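You operate a simulated robot arm through the tools that you are given. There is no shell and no other tool.

The job below is to be done with a simulated robot arm. You get a single attempt, and the scene is never put back.

JOB
Gauge the top three red plates on pads 1, 2, 3; put the scrap one in the small steel tray.
Fine: the two good plates stay on their pads.
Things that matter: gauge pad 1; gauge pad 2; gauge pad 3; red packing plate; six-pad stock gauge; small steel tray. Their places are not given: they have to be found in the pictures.

The check looks at the end state, three seconds after you hand in, the way a careful person would. Anything else that was tipped, shoved, dropped, spilled or broken makes it a failure.

ROBOT AND FRAMES
A 7-joint arm with a two-finger parallel gripper, fixed in place. Base frame: the origin is on the floor under the middle of its stand, x ahead of it, y to its left, z up. Lengths are in m, angles in rad, forces in N, time in s.
It reaches about 1.112 m from its shoulder. Its first joint turns from -2.897 to 2.897 rad. Payload 3.43 kg.
Tool frame: the origin (TCP) lies between the finger pads and is the grasp point; the fingertips stand 0.034 m ahead of it; z points along the fingers, y is the line along which they close. Largest opening 0.128 m; finger width 0.024, thickness 0.012; the body of the gripper, 0.048 by 0.13 m, starts 0.096 m behind the TCP.
Orientation is told as [roll, pitch, yaw] about the base's x, y, z axes, in that order, counted from this pose: with the fingers straight down and closing along the base's y, the tool's x points along the base's -x, its y along +y and its z along -z.

CONTROLS
- The arm moves only by the tool arm_command. Its argument "moves" is one flat list of numbers, 7 for each row, row after row: the shift along the base's x, y, z in units of 25 mm (1.0 is 25 mm), then the turn, a rotation vector about the base's x, y, z in units of 8 degrees (1.0 is 8 degrees), then the gripper command, from -1 (fully open) to 1 (shut), values between in proportion. In form: [tx, ty, tz, wx, wy, wz, fingers, tx, ty, tz, wx, wy, wz, fingers, ...]. A call has 1 to 20 rows; each row shifts and turns the commanded pose from where the row before left it. A call with a number of a shift or a turn outside -1 to 1 is refused whole. A row lasts 0.2 s, in which the tool goes at most 0.05 m and 0.15 rad; a call with a longer step from one row to the next is refused whole, and so is a gripper value outside its range. A pose out of reach is approached as far as the arm can. The call stops where the force on the tool passes 40 N (or 10 N more than at its start, if that is more) or the arm is blocked; 0.2 s more then pass. The fingers move at their own pace (about 0.153 m/s each) and stop on an object; they squeeze with about 33 N. The grip force told is the motor's: it shows also when the fingers shut on nothing. Time passes only in rows, and 0.2 s behind the last, so rows that do not move let the fingers close. The reply holds the time, the measured pose of the TCP, the force on the tool along the base axes, the opening and the grip force, in the units named above and with some noise, with the torque about the TCP (base axes, N m) and any sound that the robot's microphone picked up.
- Cameras (640 x 400 px; columns grow to the right, rows downward): "scene" is fixed at [0.0492, -0.4989, 1.5686]; the picture's right is [0.59, -0.81, 0.00], its down [-0.43, -0.31, -0.85] and it looks along [0.68, 0.50, -0.53] (base axes); focal length 370 px, centre (320, 200). "wrist" rides on the gripper at [0.076, -0.011, -0.16] in the tool frame; the picture's right is [0.15, 0.99, 0.00], its down [-0.88, 0.13, -0.46] and it looks along [-0.45, 0.07, 0.89] (tool axes); focal length 234 px, centre (320, 200).
- camera(camera): a new picture of that camera. No time passes.
- probe_pixels(camera, pixels): for up to 12 pixels [column, row] of the newest picture of that camera ("zoom" is the newest enlarged one), the place [x, y, z] in the base frame of the surface seen there, good to about 0.003 m. No time passes.
- zoom(camera, box): a new picture of the part [left, top, right, bottom] of that camera's present view, enlarged. No time passes.
- finish_job(): hands the job in; it is judged then, once.

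Leave the gripper open and the arm clear of the work at the hand-in unless told otherwise.

The tools are called as name(argument=value, ...) on one line, values as JSON. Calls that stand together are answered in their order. arm_command: Moves the arm, as the interface text tells. Its arguments: {"type":"object","properties":{"moves":{"type":"array","items":{"type":"number"}}},"required":["moves"]} The other tools are called the same way: camera (camera) takes a picture; probe_pixels (camera, pixels) gives the place of the surface under pixels of a picture; zoom (camera, box) takes an enlarged picture of a part of a camera's view; finish_job () hands the job in.

At the start:

```text
t: 0.0
position: [0.5413, 0.0114, 1.181]
tcp_rot: [-0.001, 0.002, -0.002]
contact_force: [0.9, -0.2, 0.1]
torque: [-0.01, 0.0, 0.02]
width: 0.1282
finger_force: 0.1
```

scene: 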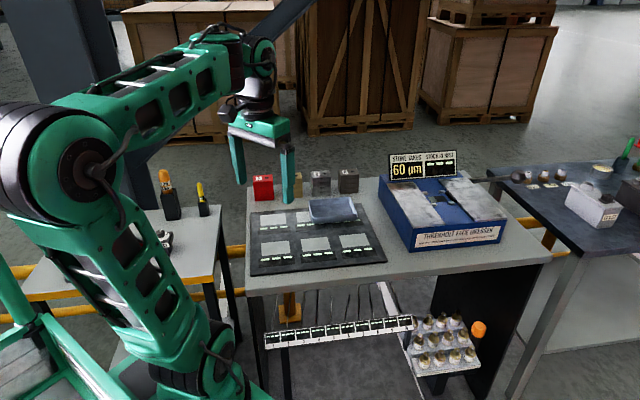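
wrist: 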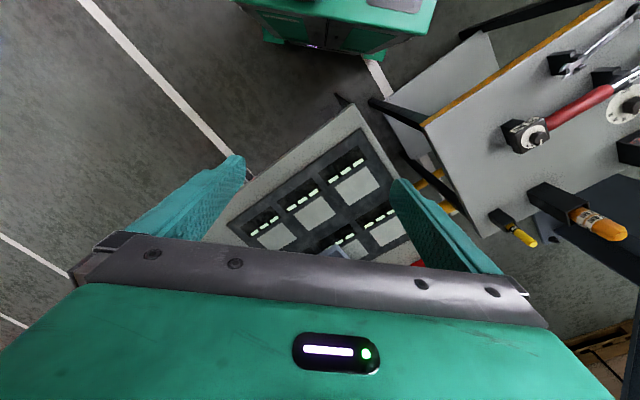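

I see a bench with a six-pad gauge (around pixel 315,240), a red stack at (263,188), a blue-ish tray at (333,210), and a machine with a "60 µm" display. I'll zoom in on these to read the details.

zoom(camera="scene", box=[230, 160, 400, 280])

zoom(camera="scene", box=[370, 140, 530, 260])

zoom(camera="scene", box=[480, 140, 640, 260])

zoom(camera="scene", box=[250, 290, 500, 400])

```text
3.33 times, centred on (315, 220) of scene
```

zoom: 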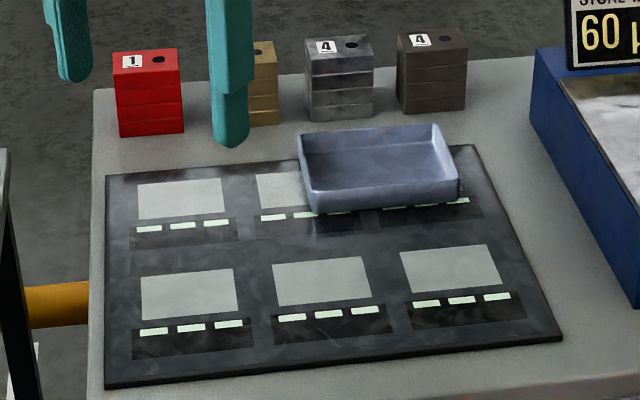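

```text
3.33 times, centred on (450, 200) of scene
```

zoom: 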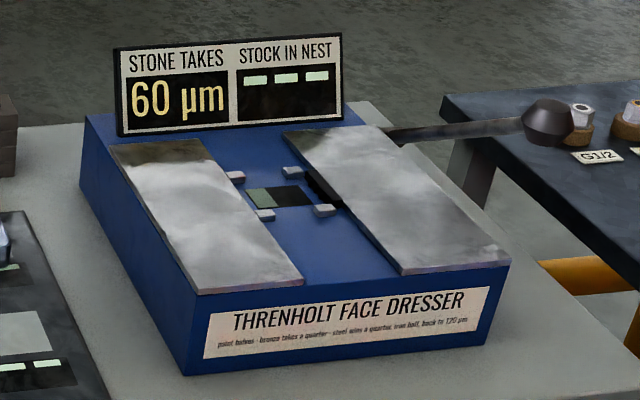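

```text
3.33 times, centred on (560, 200) of scene
```

zoom: 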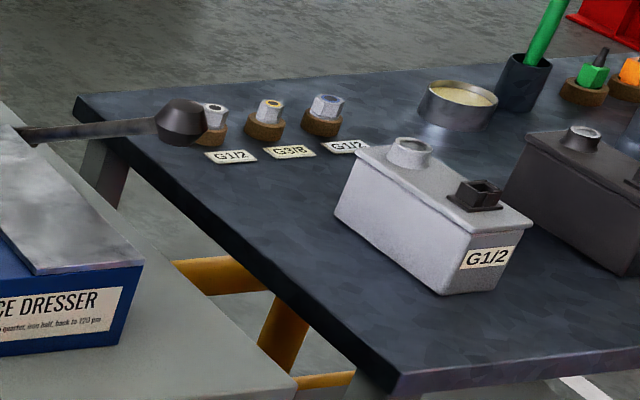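

```text
2.56 times, centred on (375, 345) of scene
```

zoom: 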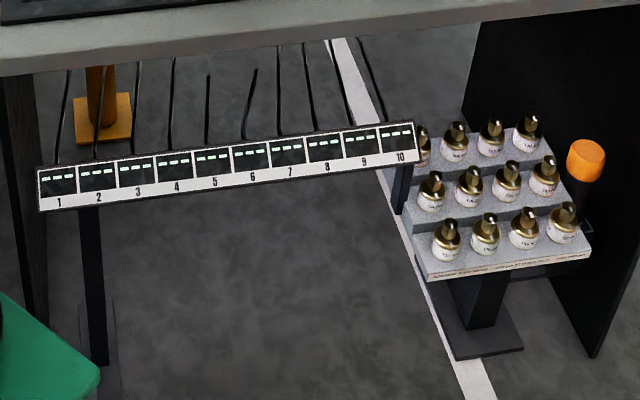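

The red stack is labelled "1" and shows three layers. The tray overlaps the back row of pads. Next I need the pad numbers and any scrap criterion, so I'll zoom tighter and look from the wrist.

zoom(camera="scene", box=[245, 225, 325, 275])

zoom(camera="scene", box=[310, 190, 390, 240])

zoom(camera="scene", box=[245, 170, 325, 220])

zoom(camera="wrist", box=[200, 90, 460, 270])

probe_pixels(camera="scene", pixels=[[263, 180], [252, 270], [387, 258], [249, 213], [277, 221], [276, 248], [314, 243], [354, 240], [335, 212], [310, 201], [356, 206], [320, 225]])

```text
8.00 times, centred on (285, 250) of scene
```

zoom: 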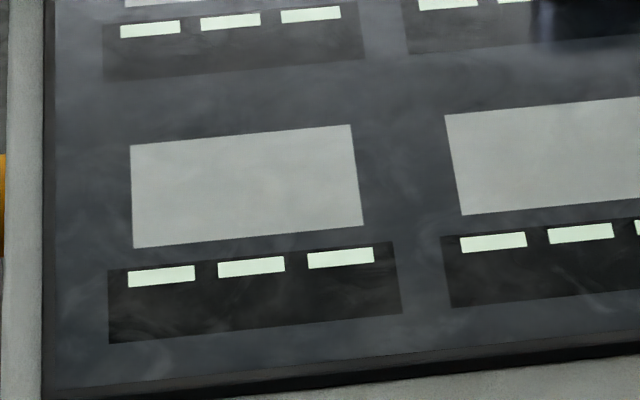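

```text
8.00 times, centred on (350, 215) of scene
```

zoom: 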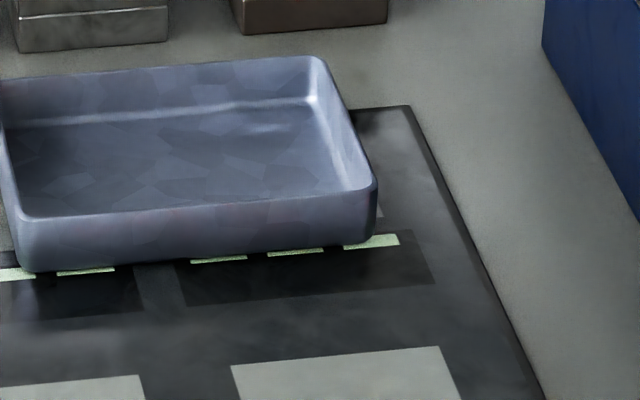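

```text
8.00 times, centred on (285, 195) of scene
```

zoom: 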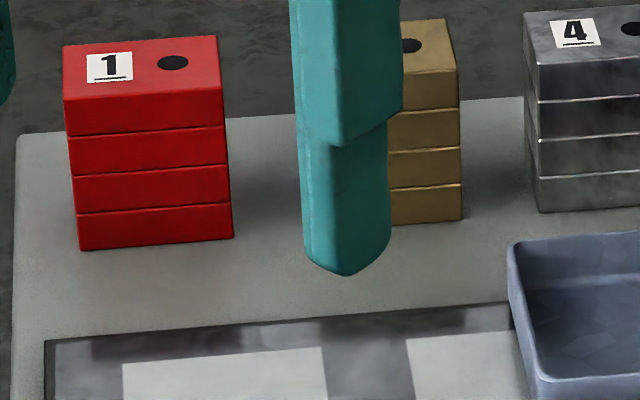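

```text
2.22 times, centred on (330, 180) of wrist
```

zoom: 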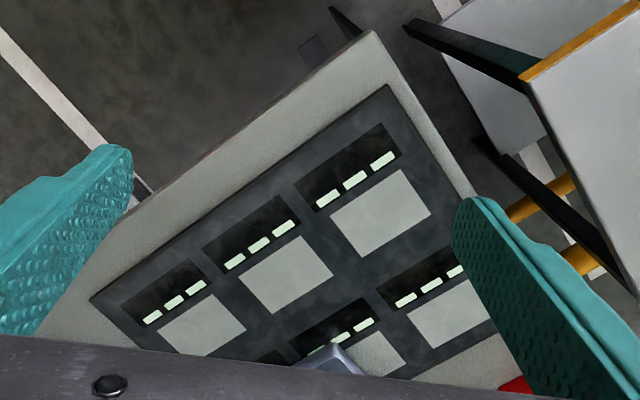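

```text
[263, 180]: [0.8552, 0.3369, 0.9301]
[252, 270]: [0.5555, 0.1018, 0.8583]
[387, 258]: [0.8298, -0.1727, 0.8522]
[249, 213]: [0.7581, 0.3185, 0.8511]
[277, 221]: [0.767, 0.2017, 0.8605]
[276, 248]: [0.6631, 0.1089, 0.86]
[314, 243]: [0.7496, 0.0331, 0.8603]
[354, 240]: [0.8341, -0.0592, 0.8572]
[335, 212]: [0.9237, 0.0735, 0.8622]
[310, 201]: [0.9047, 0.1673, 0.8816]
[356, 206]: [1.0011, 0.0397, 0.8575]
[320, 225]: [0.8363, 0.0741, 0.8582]
```

There are four red plates in the stack, labelled "1". I can't see any pad numbers yet, and each pad has a "---" display beneath it. I'll move the gripper over the gauge, staying high, so the wrist camera can read it.

arm_command(moves=[1, 0.6, 0, 0, 0, 0, -1, 1, 0.6, 0, 0, 0, 0, -1, 1, 0.6, 0, 0, 0, 0, -1, 1, 0.6, 0, 0, 0, 0, -1, 1, 0.6, 0, 0, 0, 0, -1, 1, 0.6, 0, 0, 0, 0, -1, 1, 0.6, 0, 0, 0, 0, -1, 1, 0.6, 0, 0, 0, 0, -1])

camera(camera="wrist")

camera(camera="scene")

```text
t: 1.8
position: [0.7258, 0.1297, 1.1885]
tcp_rot: [0.001, -0.013, -0.001]
contact_force: [-0.1, 0.6, 0.5]
torque: [0.0, -0.06, 0.02]
width: 0.128
finger_force: 0.0
```

```text
taken
```

wrist: 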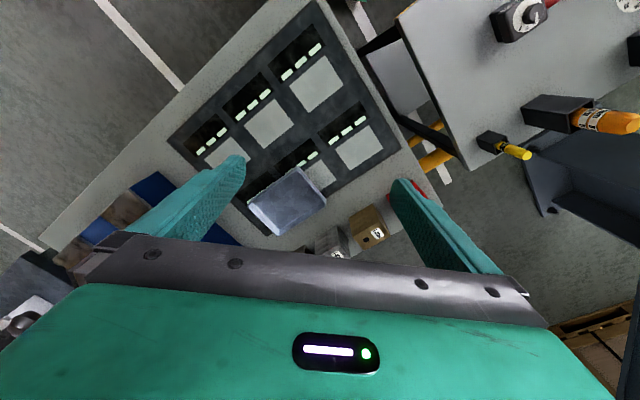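

```text
taken
```

scene: 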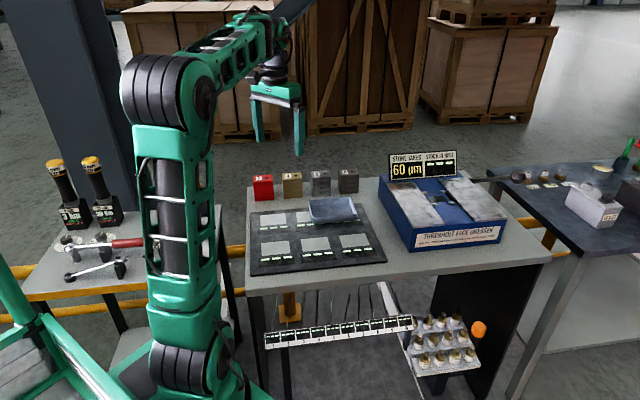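

Now I have a clear view of the gauge and stacks from above and from the scene camera. I'll zoom in to look for pad numbers.

zoom(camera="wrist", box=[160, 0, 420, 162])

zoom(camera="wrist", box=[230, 100, 430, 260])

zoom(camera="scene", box=[240, 165, 400, 280])

zoom(camera="scene", box=[380, 145, 470, 200])

zoom(camera="scene", box=[405, 205, 515, 255])

```text
2.46 times, centred on (290, 81) of wrist
```

zoom: 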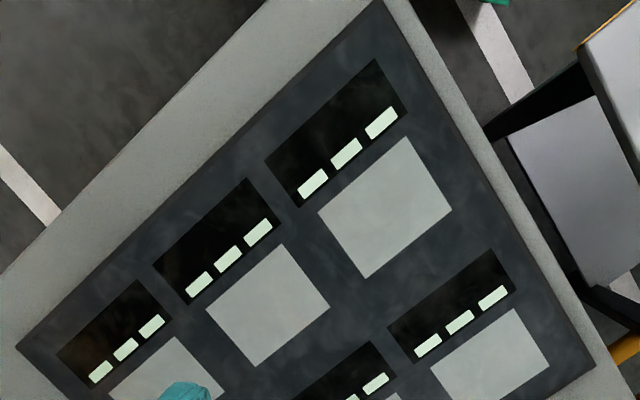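

```text
2.50 times, centred on (330, 180) of wrist
```

zoom: 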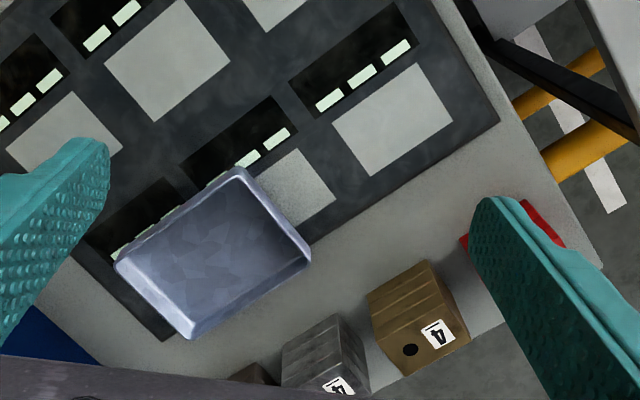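

```text
3.48 times, centred on (320, 222) of scene
```

zoom: 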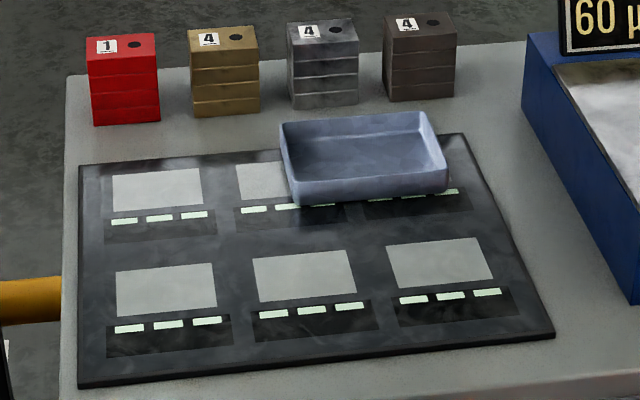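

```text
7.11 times, centred on (425, 172) of scene
```

zoom: 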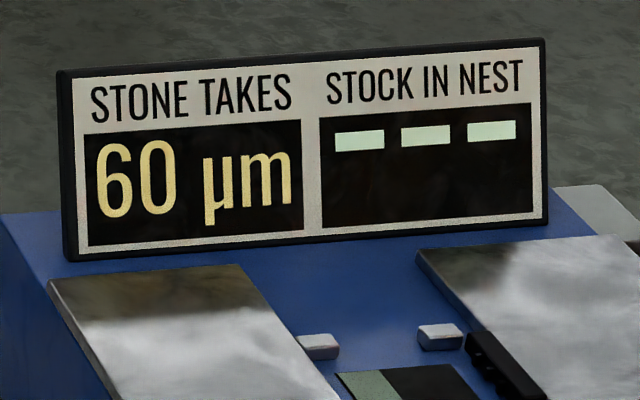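

```text
5.82 times, centred on (460, 230) of scene
```

zoom: 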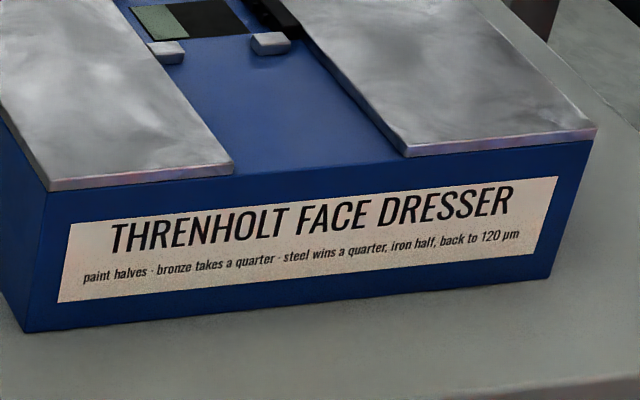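

I still see no pad numbers. I'll zoom the scene view on the gauge again and probe the pads and the tray for exact geometry.

zoom(camera="scene", box=[240, 165, 400, 280])

probe_pixels(camera="zoom", pixels=[[117, 272], [213, 264], [217, 307], [118, 317], [253, 259], [347, 250], [357, 292], [264, 301], [388, 247], [474, 238], [492, 277], [404, 287]])

probe_pixels(camera="zoom", pixels=[[114, 176], [200, 170], [203, 205], [114, 211], [237, 166], [284, 200], [80, 385], [554, 335], [82, 168], [462, 134], [300, 190], [440, 175]])

probe_pixels(camera="zoom", pixels=[[89, 40], [155, 35], [157, 54], [90, 61], [93, 123], [159, 119], [190, 31], [256, 26], [260, 49], [192, 55], [290, 30], [360, 100]])

probe_pixels(camera="zoom", pixels=[[282, 127], [418, 114], [446, 160], [291, 178], [300, 204], [446, 190], [310, 170], [420, 155], [360, 150], [290, 135], [360, 168], [360, 118]])

```text
3.48 times, centred on (320, 222) of scene
```

zoom: 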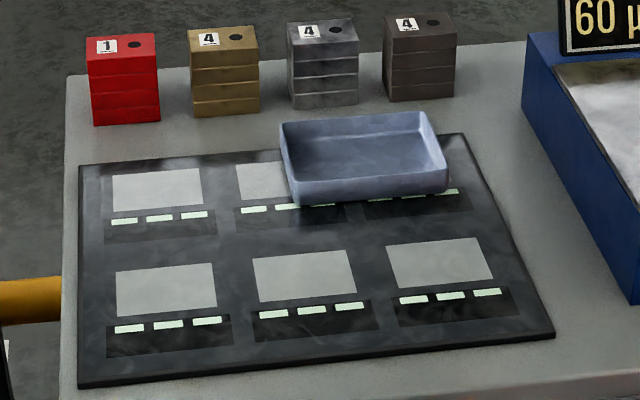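

```text
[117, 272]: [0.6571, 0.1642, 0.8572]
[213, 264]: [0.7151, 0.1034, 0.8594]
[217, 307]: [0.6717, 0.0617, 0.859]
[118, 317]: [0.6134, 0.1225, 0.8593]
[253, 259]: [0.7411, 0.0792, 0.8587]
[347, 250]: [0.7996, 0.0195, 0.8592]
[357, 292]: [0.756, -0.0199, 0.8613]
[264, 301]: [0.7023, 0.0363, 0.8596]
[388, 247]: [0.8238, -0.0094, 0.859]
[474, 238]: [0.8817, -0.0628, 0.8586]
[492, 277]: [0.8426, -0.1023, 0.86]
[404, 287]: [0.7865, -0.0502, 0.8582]
```

```text
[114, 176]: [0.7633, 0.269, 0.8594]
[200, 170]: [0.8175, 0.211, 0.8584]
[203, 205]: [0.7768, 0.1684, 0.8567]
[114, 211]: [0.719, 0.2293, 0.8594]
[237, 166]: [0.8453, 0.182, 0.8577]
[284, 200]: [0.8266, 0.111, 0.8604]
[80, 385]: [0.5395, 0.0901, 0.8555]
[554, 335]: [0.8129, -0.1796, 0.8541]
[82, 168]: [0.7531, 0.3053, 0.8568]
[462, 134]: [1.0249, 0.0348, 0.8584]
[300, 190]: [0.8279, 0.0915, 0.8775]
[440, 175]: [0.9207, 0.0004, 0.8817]
```

```text
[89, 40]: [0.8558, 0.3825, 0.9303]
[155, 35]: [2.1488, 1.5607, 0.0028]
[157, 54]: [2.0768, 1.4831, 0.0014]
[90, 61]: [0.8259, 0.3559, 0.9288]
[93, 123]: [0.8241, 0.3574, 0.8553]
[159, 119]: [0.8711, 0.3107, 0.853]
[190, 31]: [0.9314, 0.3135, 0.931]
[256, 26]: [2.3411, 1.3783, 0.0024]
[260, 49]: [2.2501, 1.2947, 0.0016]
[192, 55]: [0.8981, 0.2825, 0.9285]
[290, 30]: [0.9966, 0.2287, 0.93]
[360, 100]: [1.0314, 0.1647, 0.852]
```

```text
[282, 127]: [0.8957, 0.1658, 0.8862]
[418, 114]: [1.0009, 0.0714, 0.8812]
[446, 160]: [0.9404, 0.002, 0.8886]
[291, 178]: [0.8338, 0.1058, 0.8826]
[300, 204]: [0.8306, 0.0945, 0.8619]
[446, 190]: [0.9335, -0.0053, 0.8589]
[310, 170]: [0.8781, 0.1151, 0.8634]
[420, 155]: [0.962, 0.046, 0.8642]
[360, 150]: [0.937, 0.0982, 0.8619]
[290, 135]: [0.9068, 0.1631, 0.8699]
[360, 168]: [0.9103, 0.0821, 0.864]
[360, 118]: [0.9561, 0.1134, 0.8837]
```

The gauge lies about 45° to the base axes. The front-row pad centres are about (0.664,0.113), (0.750,0.029) and (0.834,-0.056), and the back-left pad is at about (0.769,0.219). The tray sits over the back-middle and back-right pads. I'll go lower with the wrist camera to look for pad numbering.

arm_command(moves=[0, 0, -1, 0, 0, 0, -1, 0, 0, -1, 0, 0, 0, -1, 0, 0, -1, 0, 0, 0, -1, 0, 0, -1, 0, 0, 0, -1, 0, 0, 0, 0, 0, 0, -1])

camera(camera="wrist")

zoom(camera="wrist", box=[180, 0, 420, 150])

zoom(camera="wrist", box=[240, 100, 440, 240])

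```text
t: 3.0
position: [0.7253, 0.1294, 1.086]
tcp_rot: [0.0, -0.012, -0.001]
contact_force: [-0.3, -0.7, -0.5]
torque: [0.0, -0.01, 0.0]
width: 0.1281
finger_force: 0.0
```

```text
taken
```

wrist: 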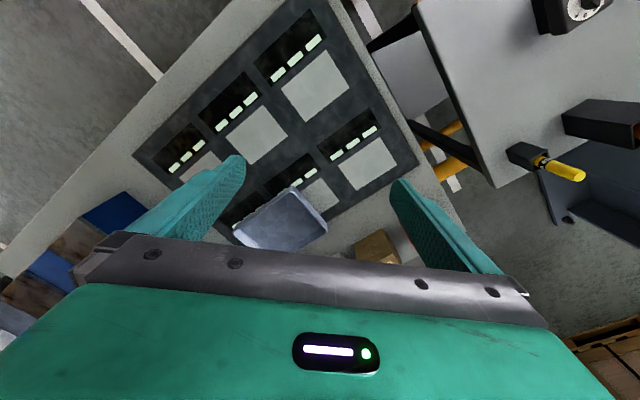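

```text
2.67 times, centred on (300, 75) of wrist
```

zoom: 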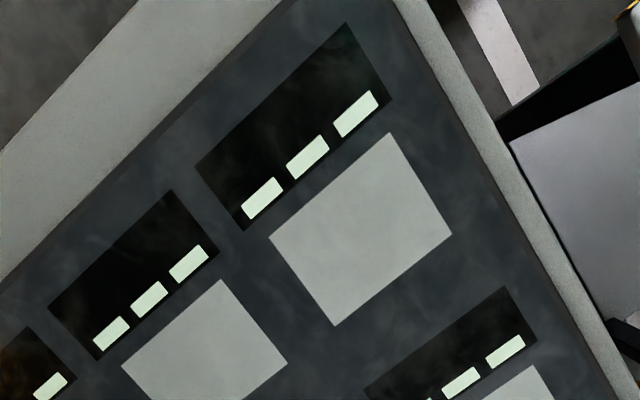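

```text
2.86 times, centred on (340, 170) of wrist
```

zoom: 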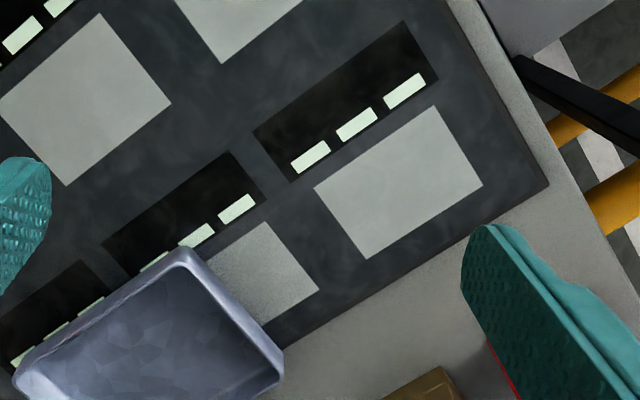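

There are still no numbers on the pads themselves. I'll look at the numbered display strip below the bench in case it's related, and at the bench edge.

zoom(camera="scene", box=[260, 280, 350, 350])

zoom(camera="scene", box=[340, 270, 430, 340])

zoom(camera="scene", box=[395, 300, 505, 385])

zoom(camera="scene", box=[20, 150, 250, 300])

zoom(camera="wrist", box=[120, 90, 250, 230])

```text
5.71 times, centred on (305, 315) of scene
```

zoom: 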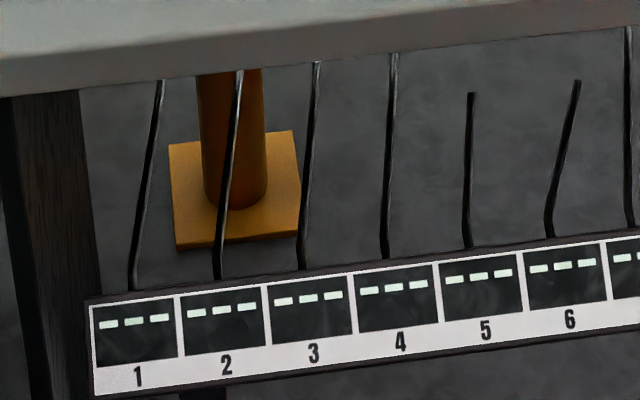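

```text
5.71 times, centred on (385, 305) of scene
```

zoom: 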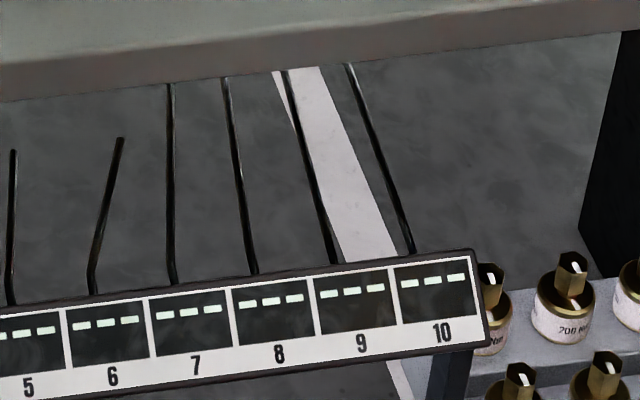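

```text
4.71 times, centred on (450, 342) of scene
```

zoom: 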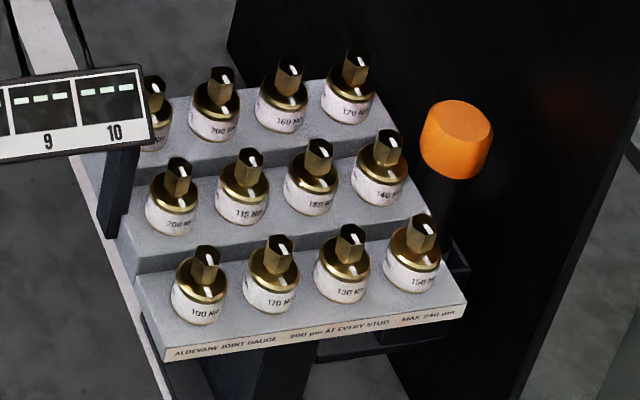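

```text
2.67 times, centred on (135, 225) of scene
```

zoom: 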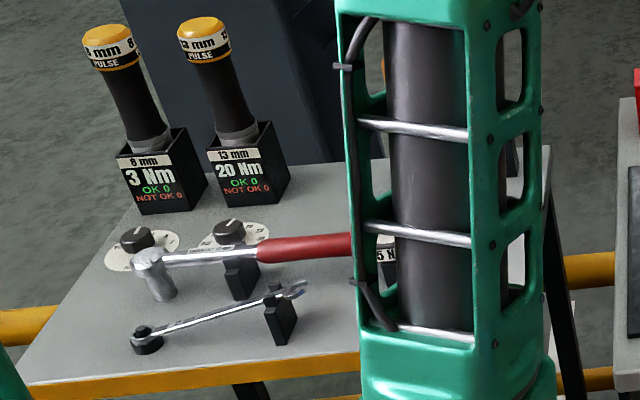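

```text
2.86 times, centred on (185, 160) of wrist
```

zoom: 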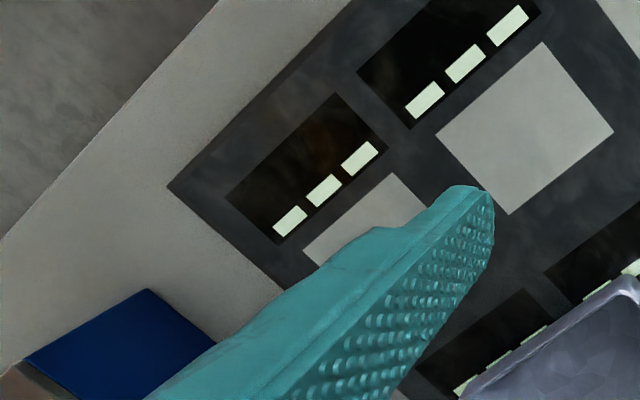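

The strip and bottles belong to a different joint gauge, so they don't matter here. The pads carry no printed numbers, and I expect the displays to show more once a plate is laid. The red stack's centre is near (0.864, 0.346) with its top at z≈0.93. I'll turn the gripper -46° so it closes across the short side and hover above the stack to look.

arm_command(moves=[0.45, 0.8, 0, 0, 0, -0.95, -1, 0.45, 0.8, 0, 0, 0, -0.95, -1, 0.45, 0.8, 0, 0, 0, -0.95, -1, 0.45, 0.8, 0, 0, 0, -0.95, -1, 0.45, 0.8, 0, 0, 0, -0.95, -1, 0.45, 0.8, 0, 0, 0, -0.95, -1, 0.5, 0.8, 0, 0, 0, 0, -1, 0.5, 0.8, 0, 0, 0, 0, -1, 0.5, 0.8, 0, 0, 0, 0, -1, 0.5, 0.8, 0, 0, 0, 0, -1, 0, 0, 0, 0, 0, 0, -1, 0, 0, 0, 0, 0, 0, -1])

camera(camera="wrist")

camera(camera="scene")

```text
t: 5.6
position: [0.8457, 0.3307, 1.0877]
tcp_rot: [-0.002, -0.012, -0.795]
contact_force: [-0.6, 0.1, 0.1]
torque: [0.03, 0.01, 0.04]
width: 0.128
finger_force: 0.1
```

```text
taken
```

wrist: 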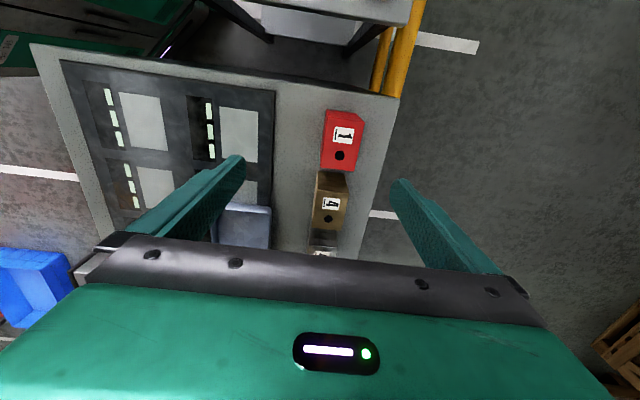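

```text
taken
```

scene: 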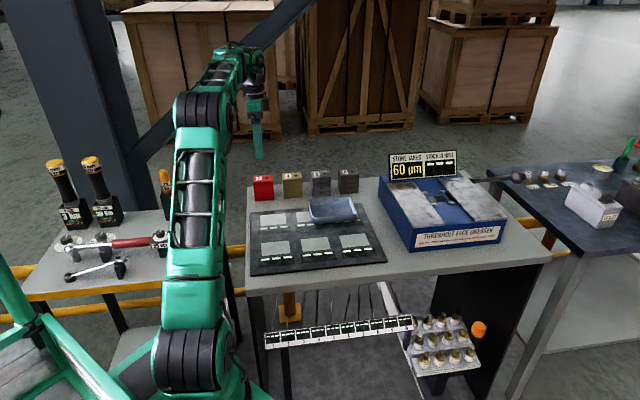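

The red stack shows at (342,140) in the wrist view, clear of the fingers. I'll zoom in and probe the corners of its top.

zoom(camera="wrist", box=[280, 90, 400, 180])

```text
4.44 times, centred on (340, 135) of wrist
```

zoom: 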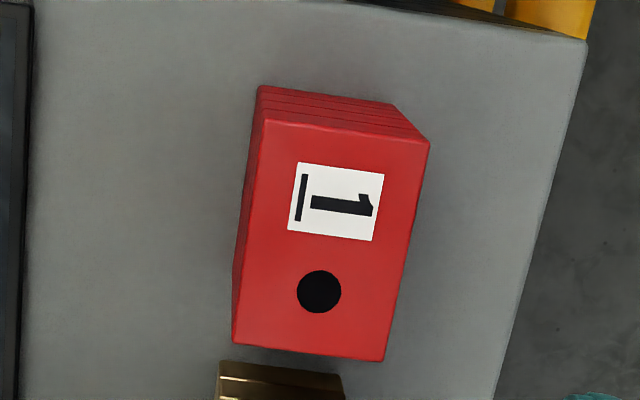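

I'll probe points just inside the four top corners of the red plate, plus its centre.

probe_pixels(camera="zoom", pixels=[[268, 126], [424, 147], [381, 355], [238, 340], [330, 243], [346, 135], [308, 350], [252, 233], [402, 250], [320, 292], [338, 200], [350, 300]])

probe_pixels(camera="zoom", pixels=[[268, 126], [424, 147], [381, 355], [238, 340], [264, 122], [430, 140], [386, 362], [232, 345], [240, 240], [236, 300], [60, 200], [480, 200]])

```text
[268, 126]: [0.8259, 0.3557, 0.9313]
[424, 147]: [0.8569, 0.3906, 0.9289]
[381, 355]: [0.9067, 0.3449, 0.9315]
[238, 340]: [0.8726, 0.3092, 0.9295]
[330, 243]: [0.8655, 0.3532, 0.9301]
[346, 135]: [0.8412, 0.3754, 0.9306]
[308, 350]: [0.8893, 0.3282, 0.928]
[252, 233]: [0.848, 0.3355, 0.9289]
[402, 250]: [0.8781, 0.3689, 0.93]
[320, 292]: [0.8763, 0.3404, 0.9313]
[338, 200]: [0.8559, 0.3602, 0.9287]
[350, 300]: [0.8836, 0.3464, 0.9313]
```

```text
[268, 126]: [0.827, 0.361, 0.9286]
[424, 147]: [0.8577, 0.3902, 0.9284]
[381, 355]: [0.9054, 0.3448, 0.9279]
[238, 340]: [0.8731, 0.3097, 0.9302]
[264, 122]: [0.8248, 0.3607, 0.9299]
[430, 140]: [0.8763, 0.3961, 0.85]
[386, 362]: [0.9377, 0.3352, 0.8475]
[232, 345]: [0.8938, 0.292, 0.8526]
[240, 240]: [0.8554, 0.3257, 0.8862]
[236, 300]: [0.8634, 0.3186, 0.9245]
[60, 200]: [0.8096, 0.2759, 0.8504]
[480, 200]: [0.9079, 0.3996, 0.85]
```

The red plate's top is about 0.068 × 0.047 m, centred at (0.8656, 0.3507), with its top at z≈0.930 and each plate about 20 mm thick. I'll centre over it, correct the small tilt and yaw, part-close the fingers to about 0.08 m and come down to a hover at z≈1.0.

arm_command(moves=[0.4, 0.4, -0.7, 0.06, 0.06, 0.15, -0.25, 0.4, 0.4, -0.7, 0, 0, 0, -0.25, 0, 0, -0.7, 0, 0, 0, -0.25, 0, 0, -0.7, 0, 0, 0, -0.25, 0, 0, -0.7, 0, 0, 0, -0.25, 0, 0, 0, 0, 0, 0, -0.25, 0, 0, 0, 0, 0, 0, -0.25])

camera(camera="wrist")

zoom(camera="wrist", box=[220, 90, 420, 240])

zoom(camera="scene", box=[220, 120, 320, 220])

```text
t: 7.2
position: [0.8637, 0.3505, 1.0007]
tcp_rot: [-0.002, 0.001, -0.773]
contact_force: [1.0, -0.6, -0.3]
torque: [0.0, -0.01, -0.01]
width: 0.0801
finger_force: 0.1
```

```text
taken
```

wrist: 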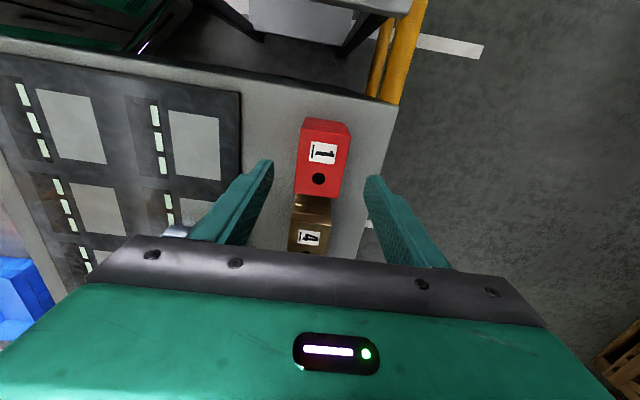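

```text
2.67 times, centred on (320, 165) of wrist
```

zoom: 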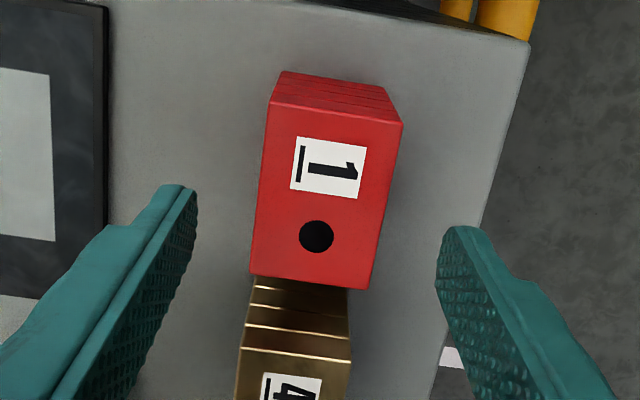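

```text
4.00 times, centred on (270, 170) of scene
```

zoom: 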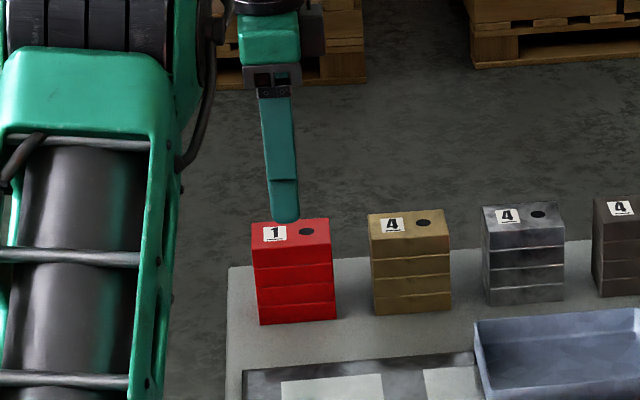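

I'm hovering centred over the stack. I'll zoom hard on the plate label, which may carry small text, before going down.

zoom(camera="wrist", box=[295, 130, 350, 165])

zoom(camera="scene", box=[250, 170, 310, 205])

probe_pixels(camera="wrist", pixels=[[303, 131], [348, 137], [340, 196], [297, 191], [320, 165], [318, 178]])

```text
11.43 times, centred on (322, 148) of wrist
```

zoom: 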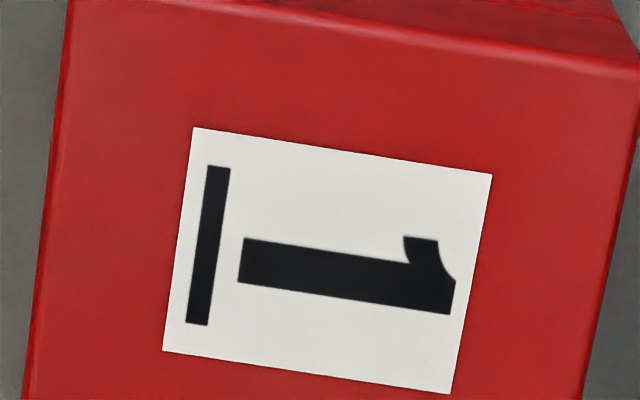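

```text
10.67 times, centred on (280, 188) of scene
```

zoom: 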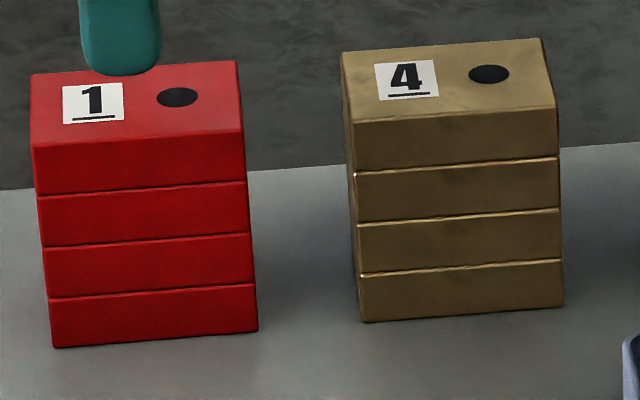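

```text
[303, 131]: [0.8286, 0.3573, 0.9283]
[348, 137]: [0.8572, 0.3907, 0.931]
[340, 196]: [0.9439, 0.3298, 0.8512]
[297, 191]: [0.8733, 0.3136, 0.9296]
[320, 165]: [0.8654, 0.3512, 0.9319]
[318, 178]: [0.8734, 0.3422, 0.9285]
```

The plate carries only the figure 1 and a black dot. Now I'll go down so the fingertips are level with the top plate only (TCP z≈0.949, tips ≈0.915), and check before closing.

arm_command(moves=[0.06, 0, -0.6, 0, 0, 0, -0.25, 0, 0, -0.6, 0, 0, 0, -0.25, 0, 0, -0.5, 0, 0, 0, -0.25, 0, 0, -0.35, 0, 0, 0, -0.25, 0, 0, 0, 0, 0, 0, -0.25, 0, 0, 0, 0, 0, 0, -0.25])

zoom(camera="scene", box=[230, 150, 310, 210])

zoom(camera="wrist", box=[220, 90, 420, 240])

```text
t: 8.6
position: [0.8651, 0.3515, 0.9496]
tcp_rot: [-0.003, -0.001, -0.776]
contact_force: [-0.1, -0.6, 0.8]
torque: [0.02, 0.01, 0.0]
width: 0.0801
finger_force: 0.0
```

```text
6.67 times, centred on (270, 180) of scene
```

zoom: 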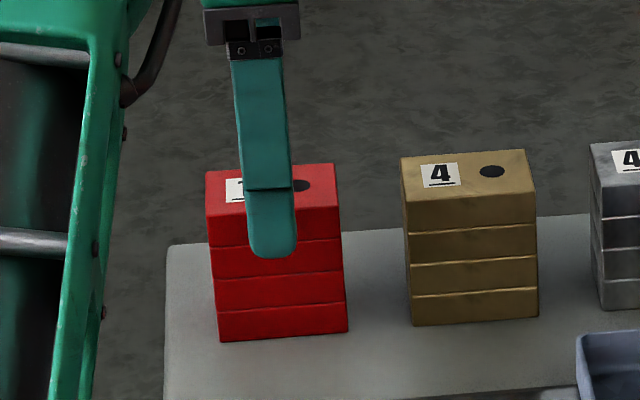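

```text
2.67 times, centred on (320, 165) of wrist
```

zoom: 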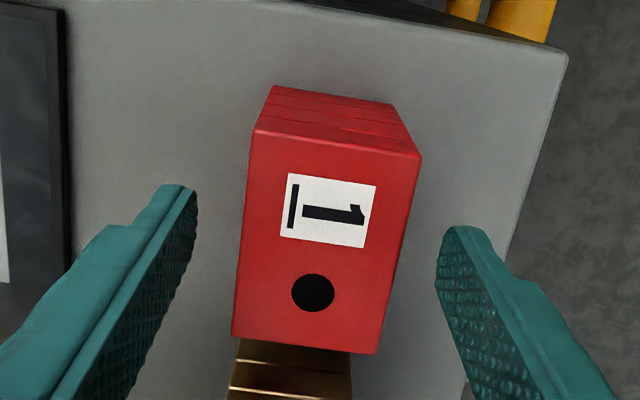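

The fingers straddle only the top plate, and the tips are a few mm above the joint with the second. Closing gently, then squeezing.

arm_command(moves=[0, 0, 0, 0, 0, 0, 0.05, 0, 0, 0, 0, 0, 0, 0.15, 0, 0, 0, 0, 0, 0, 0.3, 0, 0, 0, 0, 0, 0, 1, 0, 0, 0, 0, 0, 0, 1])

zoom(camera="scene", box=[230, 150, 310, 210])

zoom(camera="wrist", box=[220, 90, 420, 240])

```text
t: 9.8
position: [0.8649, 0.3502, 0.9488]
tcp_rot: [-0.002, 0.001, -0.775]
contact_force: [0.0, 0.0, -0.1]
torque: [0.08, 0.04, -0.03]
width: 0.0498
finger_force: 33.3
```

```text
6.67 times, centred on (270, 180) of scene
```

zoom: 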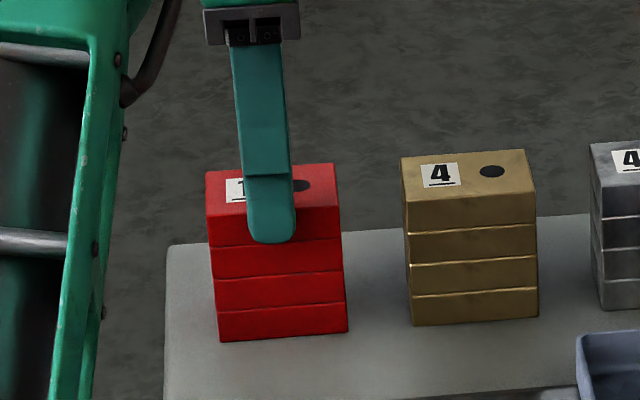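

```text
2.67 times, centred on (320, 165) of wrist
```

zoom: 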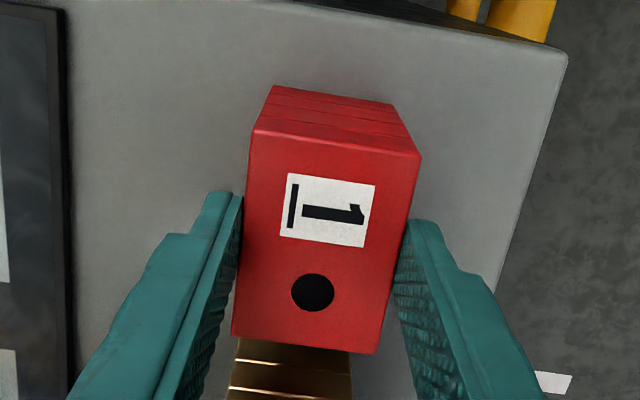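

I have a grip at 0.0498 m with 33 N. I'll lift slowly by about 15 mm and check that only the top plate came up.

arm_command(moves=[0, 0, 0.2, 0, 0, 0, 1, 0, 0, 0.2, 0, 0, 0, 1, 0, 0, 0.3, 0, 0, 0, 1, 0, 0, 0, 0, 0, 0, 1])

zoom(camera="scene", box=[230, 150, 310, 210])

```text
t: 10.8
position: [0.8665, 0.3501, 0.9671]
tcp_rot: [-0.002, -0.001, -0.775]
contact_force: [0.2, -0.6, -5.1]
torque: [-0.03, 0.02, 0.0]
width: 0.0497
finger_force: 33.1
```

```text
6.67 times, centred on (270, 180) of scene
```

zoom: 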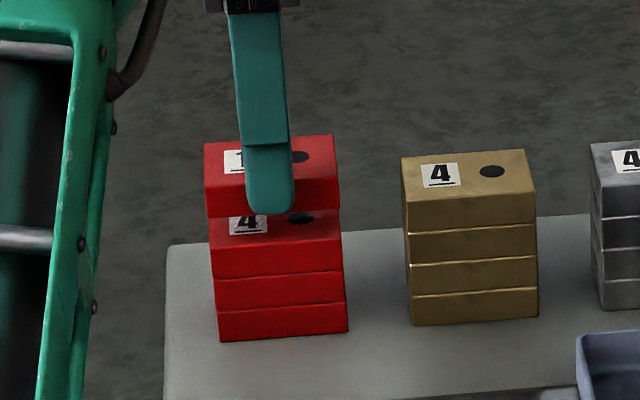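

Only the top plate came up (about 5 N), and the next one is labelled 4. I'll carry this plate to the front-left pad at (0.6644, 0.1134), stay high at z≈1.0, and settle above it.

arm_command(moves=[0, 0, 0.7, 0, 0, 0, 1, -0.3, -0.35, 0.7, 0, 0, 0, 1, -0.7, -0.85, 0, 0, 0, 0, 1, -0.8, -0.95, 0, 0, 0, 0, 1, -0.8, -0.95, 0, 0, 0, 0, 1, -0.8, -0.95, 0, 0, 0, 0, 1, -0.8, -0.95, 0, 0, 0, 0, 1, -0.8, -0.95, 0, 0, 0, 0, 1, -0.8, -0.95, 0, 0, 0, 0, 1, -0.8, -0.95, 0, 0, 0, 0, 1, -0.8, -0.95, 0, 0, 0, 0, 1, -0.48, -0.67, 0, 0, 0, -0.1, 1, 0, 0, 0, 0, 0, 0, 1, 0, 0, 0, 0, 0, 0, 1])

camera(camera="wrist")

zoom(camera="scene", box=[230, 170, 390, 280])

```text
t: 13.8
position: [0.6689, 0.1124, 1.0009]
tcp_rot: [0.0, 0.0, -0.788]
contact_force: [-0.8, 0.1, -5.6]
torque: [0.01, 0.04, -0.01]
width: 0.0497
finger_force: 32.3
```

```text
taken
```

wrist: 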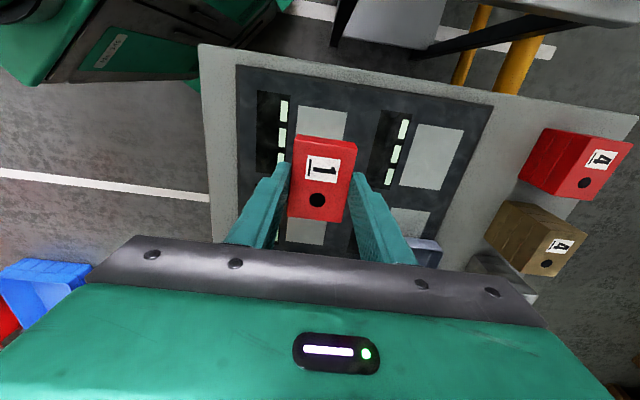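

```text
3.64 times, centred on (310, 225) of scene
```

zoom: 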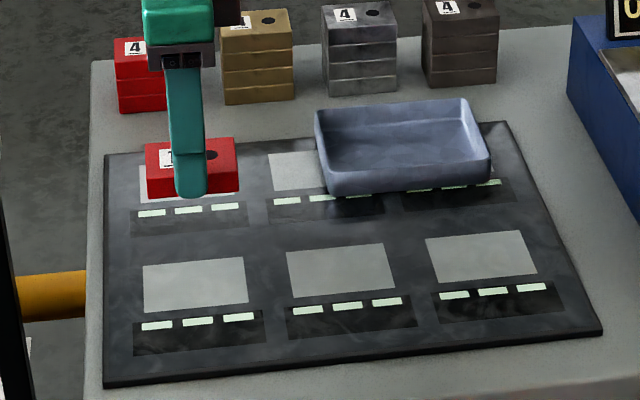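

The plate hangs over the front-left pad (parallax makes it look further back in the scene view). I'll correct -4 mm in x and descend to about 8 mm above the pad.

arm_command(moves=[-0.18, 0.04, -0.7, 0, 0, 0, 1, 0, 0, -0.8, 0, 0, 0, 1, 0, 0, -0.8, 0, 0, 0, 1, 0, 0, -0.8, 0, 0, 0, 1, 0, 0, -0.5, 0, 0, 0, 1, 0, 0, 0, 0, 0, 0, 1, 0, 0, 0, 0, 0, 0, 1])

zoom(camera="scene", box=[230, 200, 330, 280])

camera(camera="wrist")

```text
t: 15.4
position: [0.6648, 0.1141, 0.9093]
tcp_rot: [-0.001, 0.001, -0.788]
contact_force: [-0.9, 0.2, -5.5]
torque: [0.01, 0.02, 0.03]
width: 0.0496
finger_force: 32.7
```

```text
5.00 times, centred on (280, 240) of scene
```

zoom: 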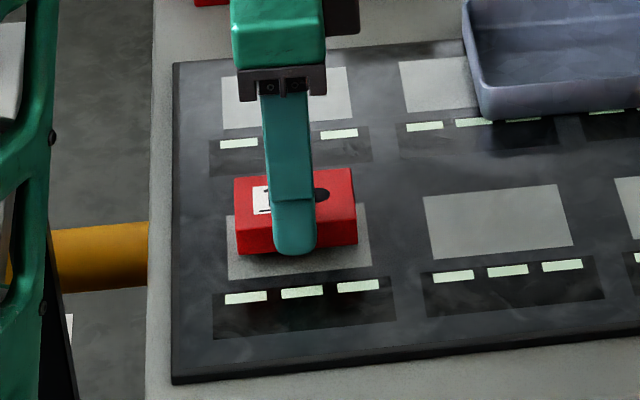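

```text
taken
```

wrist: 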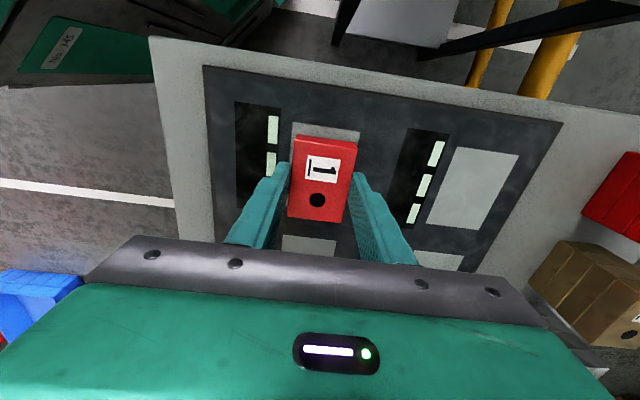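

It lines up well, with about 5 mm margin all round. I'll lower in small steps while watching the force.

arm_command(moves=[0, 0, -0.14, 0, 0, 0, 1, 0, 0, -0.14, 0, 0, 0, 1, 0, 0, -0.1, 0, 0, 0, 1, 0, 0, 0, 0, 0, 0, 1])

zoom(camera="scene", box=[230, 200, 330, 280])

```text
t: 16.4
position: [0.6646, 0.1147, 0.9003]
tcp_rot: [-0.001, -0.001, -0.79]
contact_force: [0.1, -0.3, -4.7]
torque: [0.0, -0.02, 0.02]
width: 0.0496
finger_force: 33.3
```

```text
5.00 times, centred on (280, 240) of scene
```

zoom: 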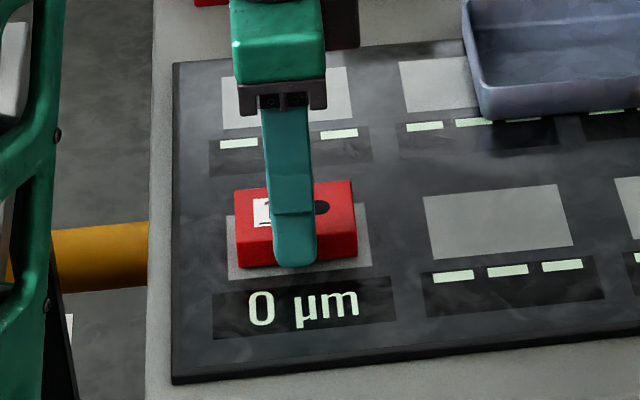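

The display now shows "0 µm", but the force says the plate isn't resting yet. I'll lower in 1 mm steps.

arm_command(moves=[0, 0, -0.06, 0, 0, 0, 1, 0, 0, -0.06, 0, 0, 0, 1, 0, 0, 0, 0, 0, 0, 1])

zoom(camera="scene", box=[230, 200, 330, 280])

```text
t: 17.2
position: [0.6644, 0.1138, 0.8977]
tcp_rot: [0.0, 0.0, -0.789]
contact_force: [0.5, -0.4, -4.9]
torque: [0.03, 0.03, -0.03]
width: 0.0495
finger_force: 33.8
```

```text
5.00 times, centred on (280, 240) of scene
```

zoom: 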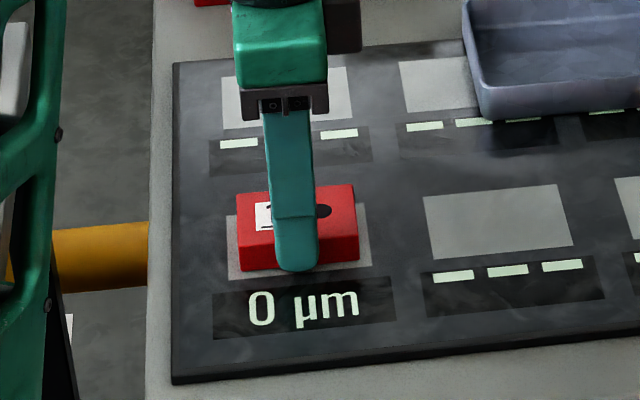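

The gripper is still carrying the plate. I'll go down a little more.

arm_command(moves=[0, 0, -0.05, 0, 0, 0, 1, 0, 0, -0.05, 0, 0, 0, 1, 0, 0, 0, 0, 0, 0, 1])

zoom(camera="scene", box=[250, 225, 310, 275])

```text
t: 18.0
position: [0.6636, 0.1138, 0.8976]
tcp_rot: [0.003, -0.002, -0.789]
contact_force: [-1.5, -3.0, 25.6]
torque: [0.03, 0.23, -0.08]
width: 0.0497
finger_force: 33.2
```

```text
8.00 times, centred on (280, 250) of scene
```

zoom: 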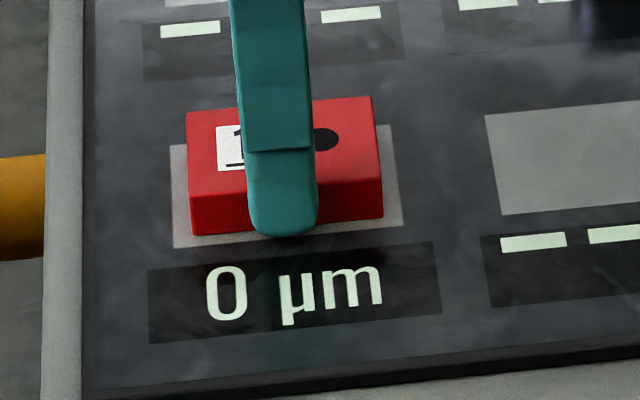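

The plate is now seated (force swung to +25 N). I'll ease up about 1 mm and open the fingers to about 0.08 m.

arm_command(moves=[0, 0, 0.04, 0, 0, 0, 1, 0, 0, 0, 0, 0, 0, 0.1, 0, 0, 0, 0, 0, 0, -0.1, 0, 0, 0, 0, 0, 0, -0.25, 0, 0, 0, 0, 0, 0, -0.25])

zoom(camera="scene", box=[250, 225, 310, 275])

```text
t: 19.2
position: [0.6638, 0.1151, 0.8965]
tcp_rot: [-0.001, 0.0, -0.789]
contact_force: [1.1, -0.8, -0.6]
torque: [0.0, -0.03, -0.01]
width: 0.0799
finger_force: 0.2
```

```text
8.00 times, centred on (280, 250) of scene
```

zoom: 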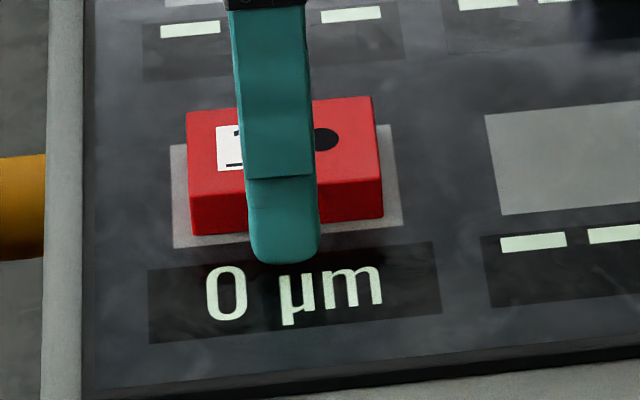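

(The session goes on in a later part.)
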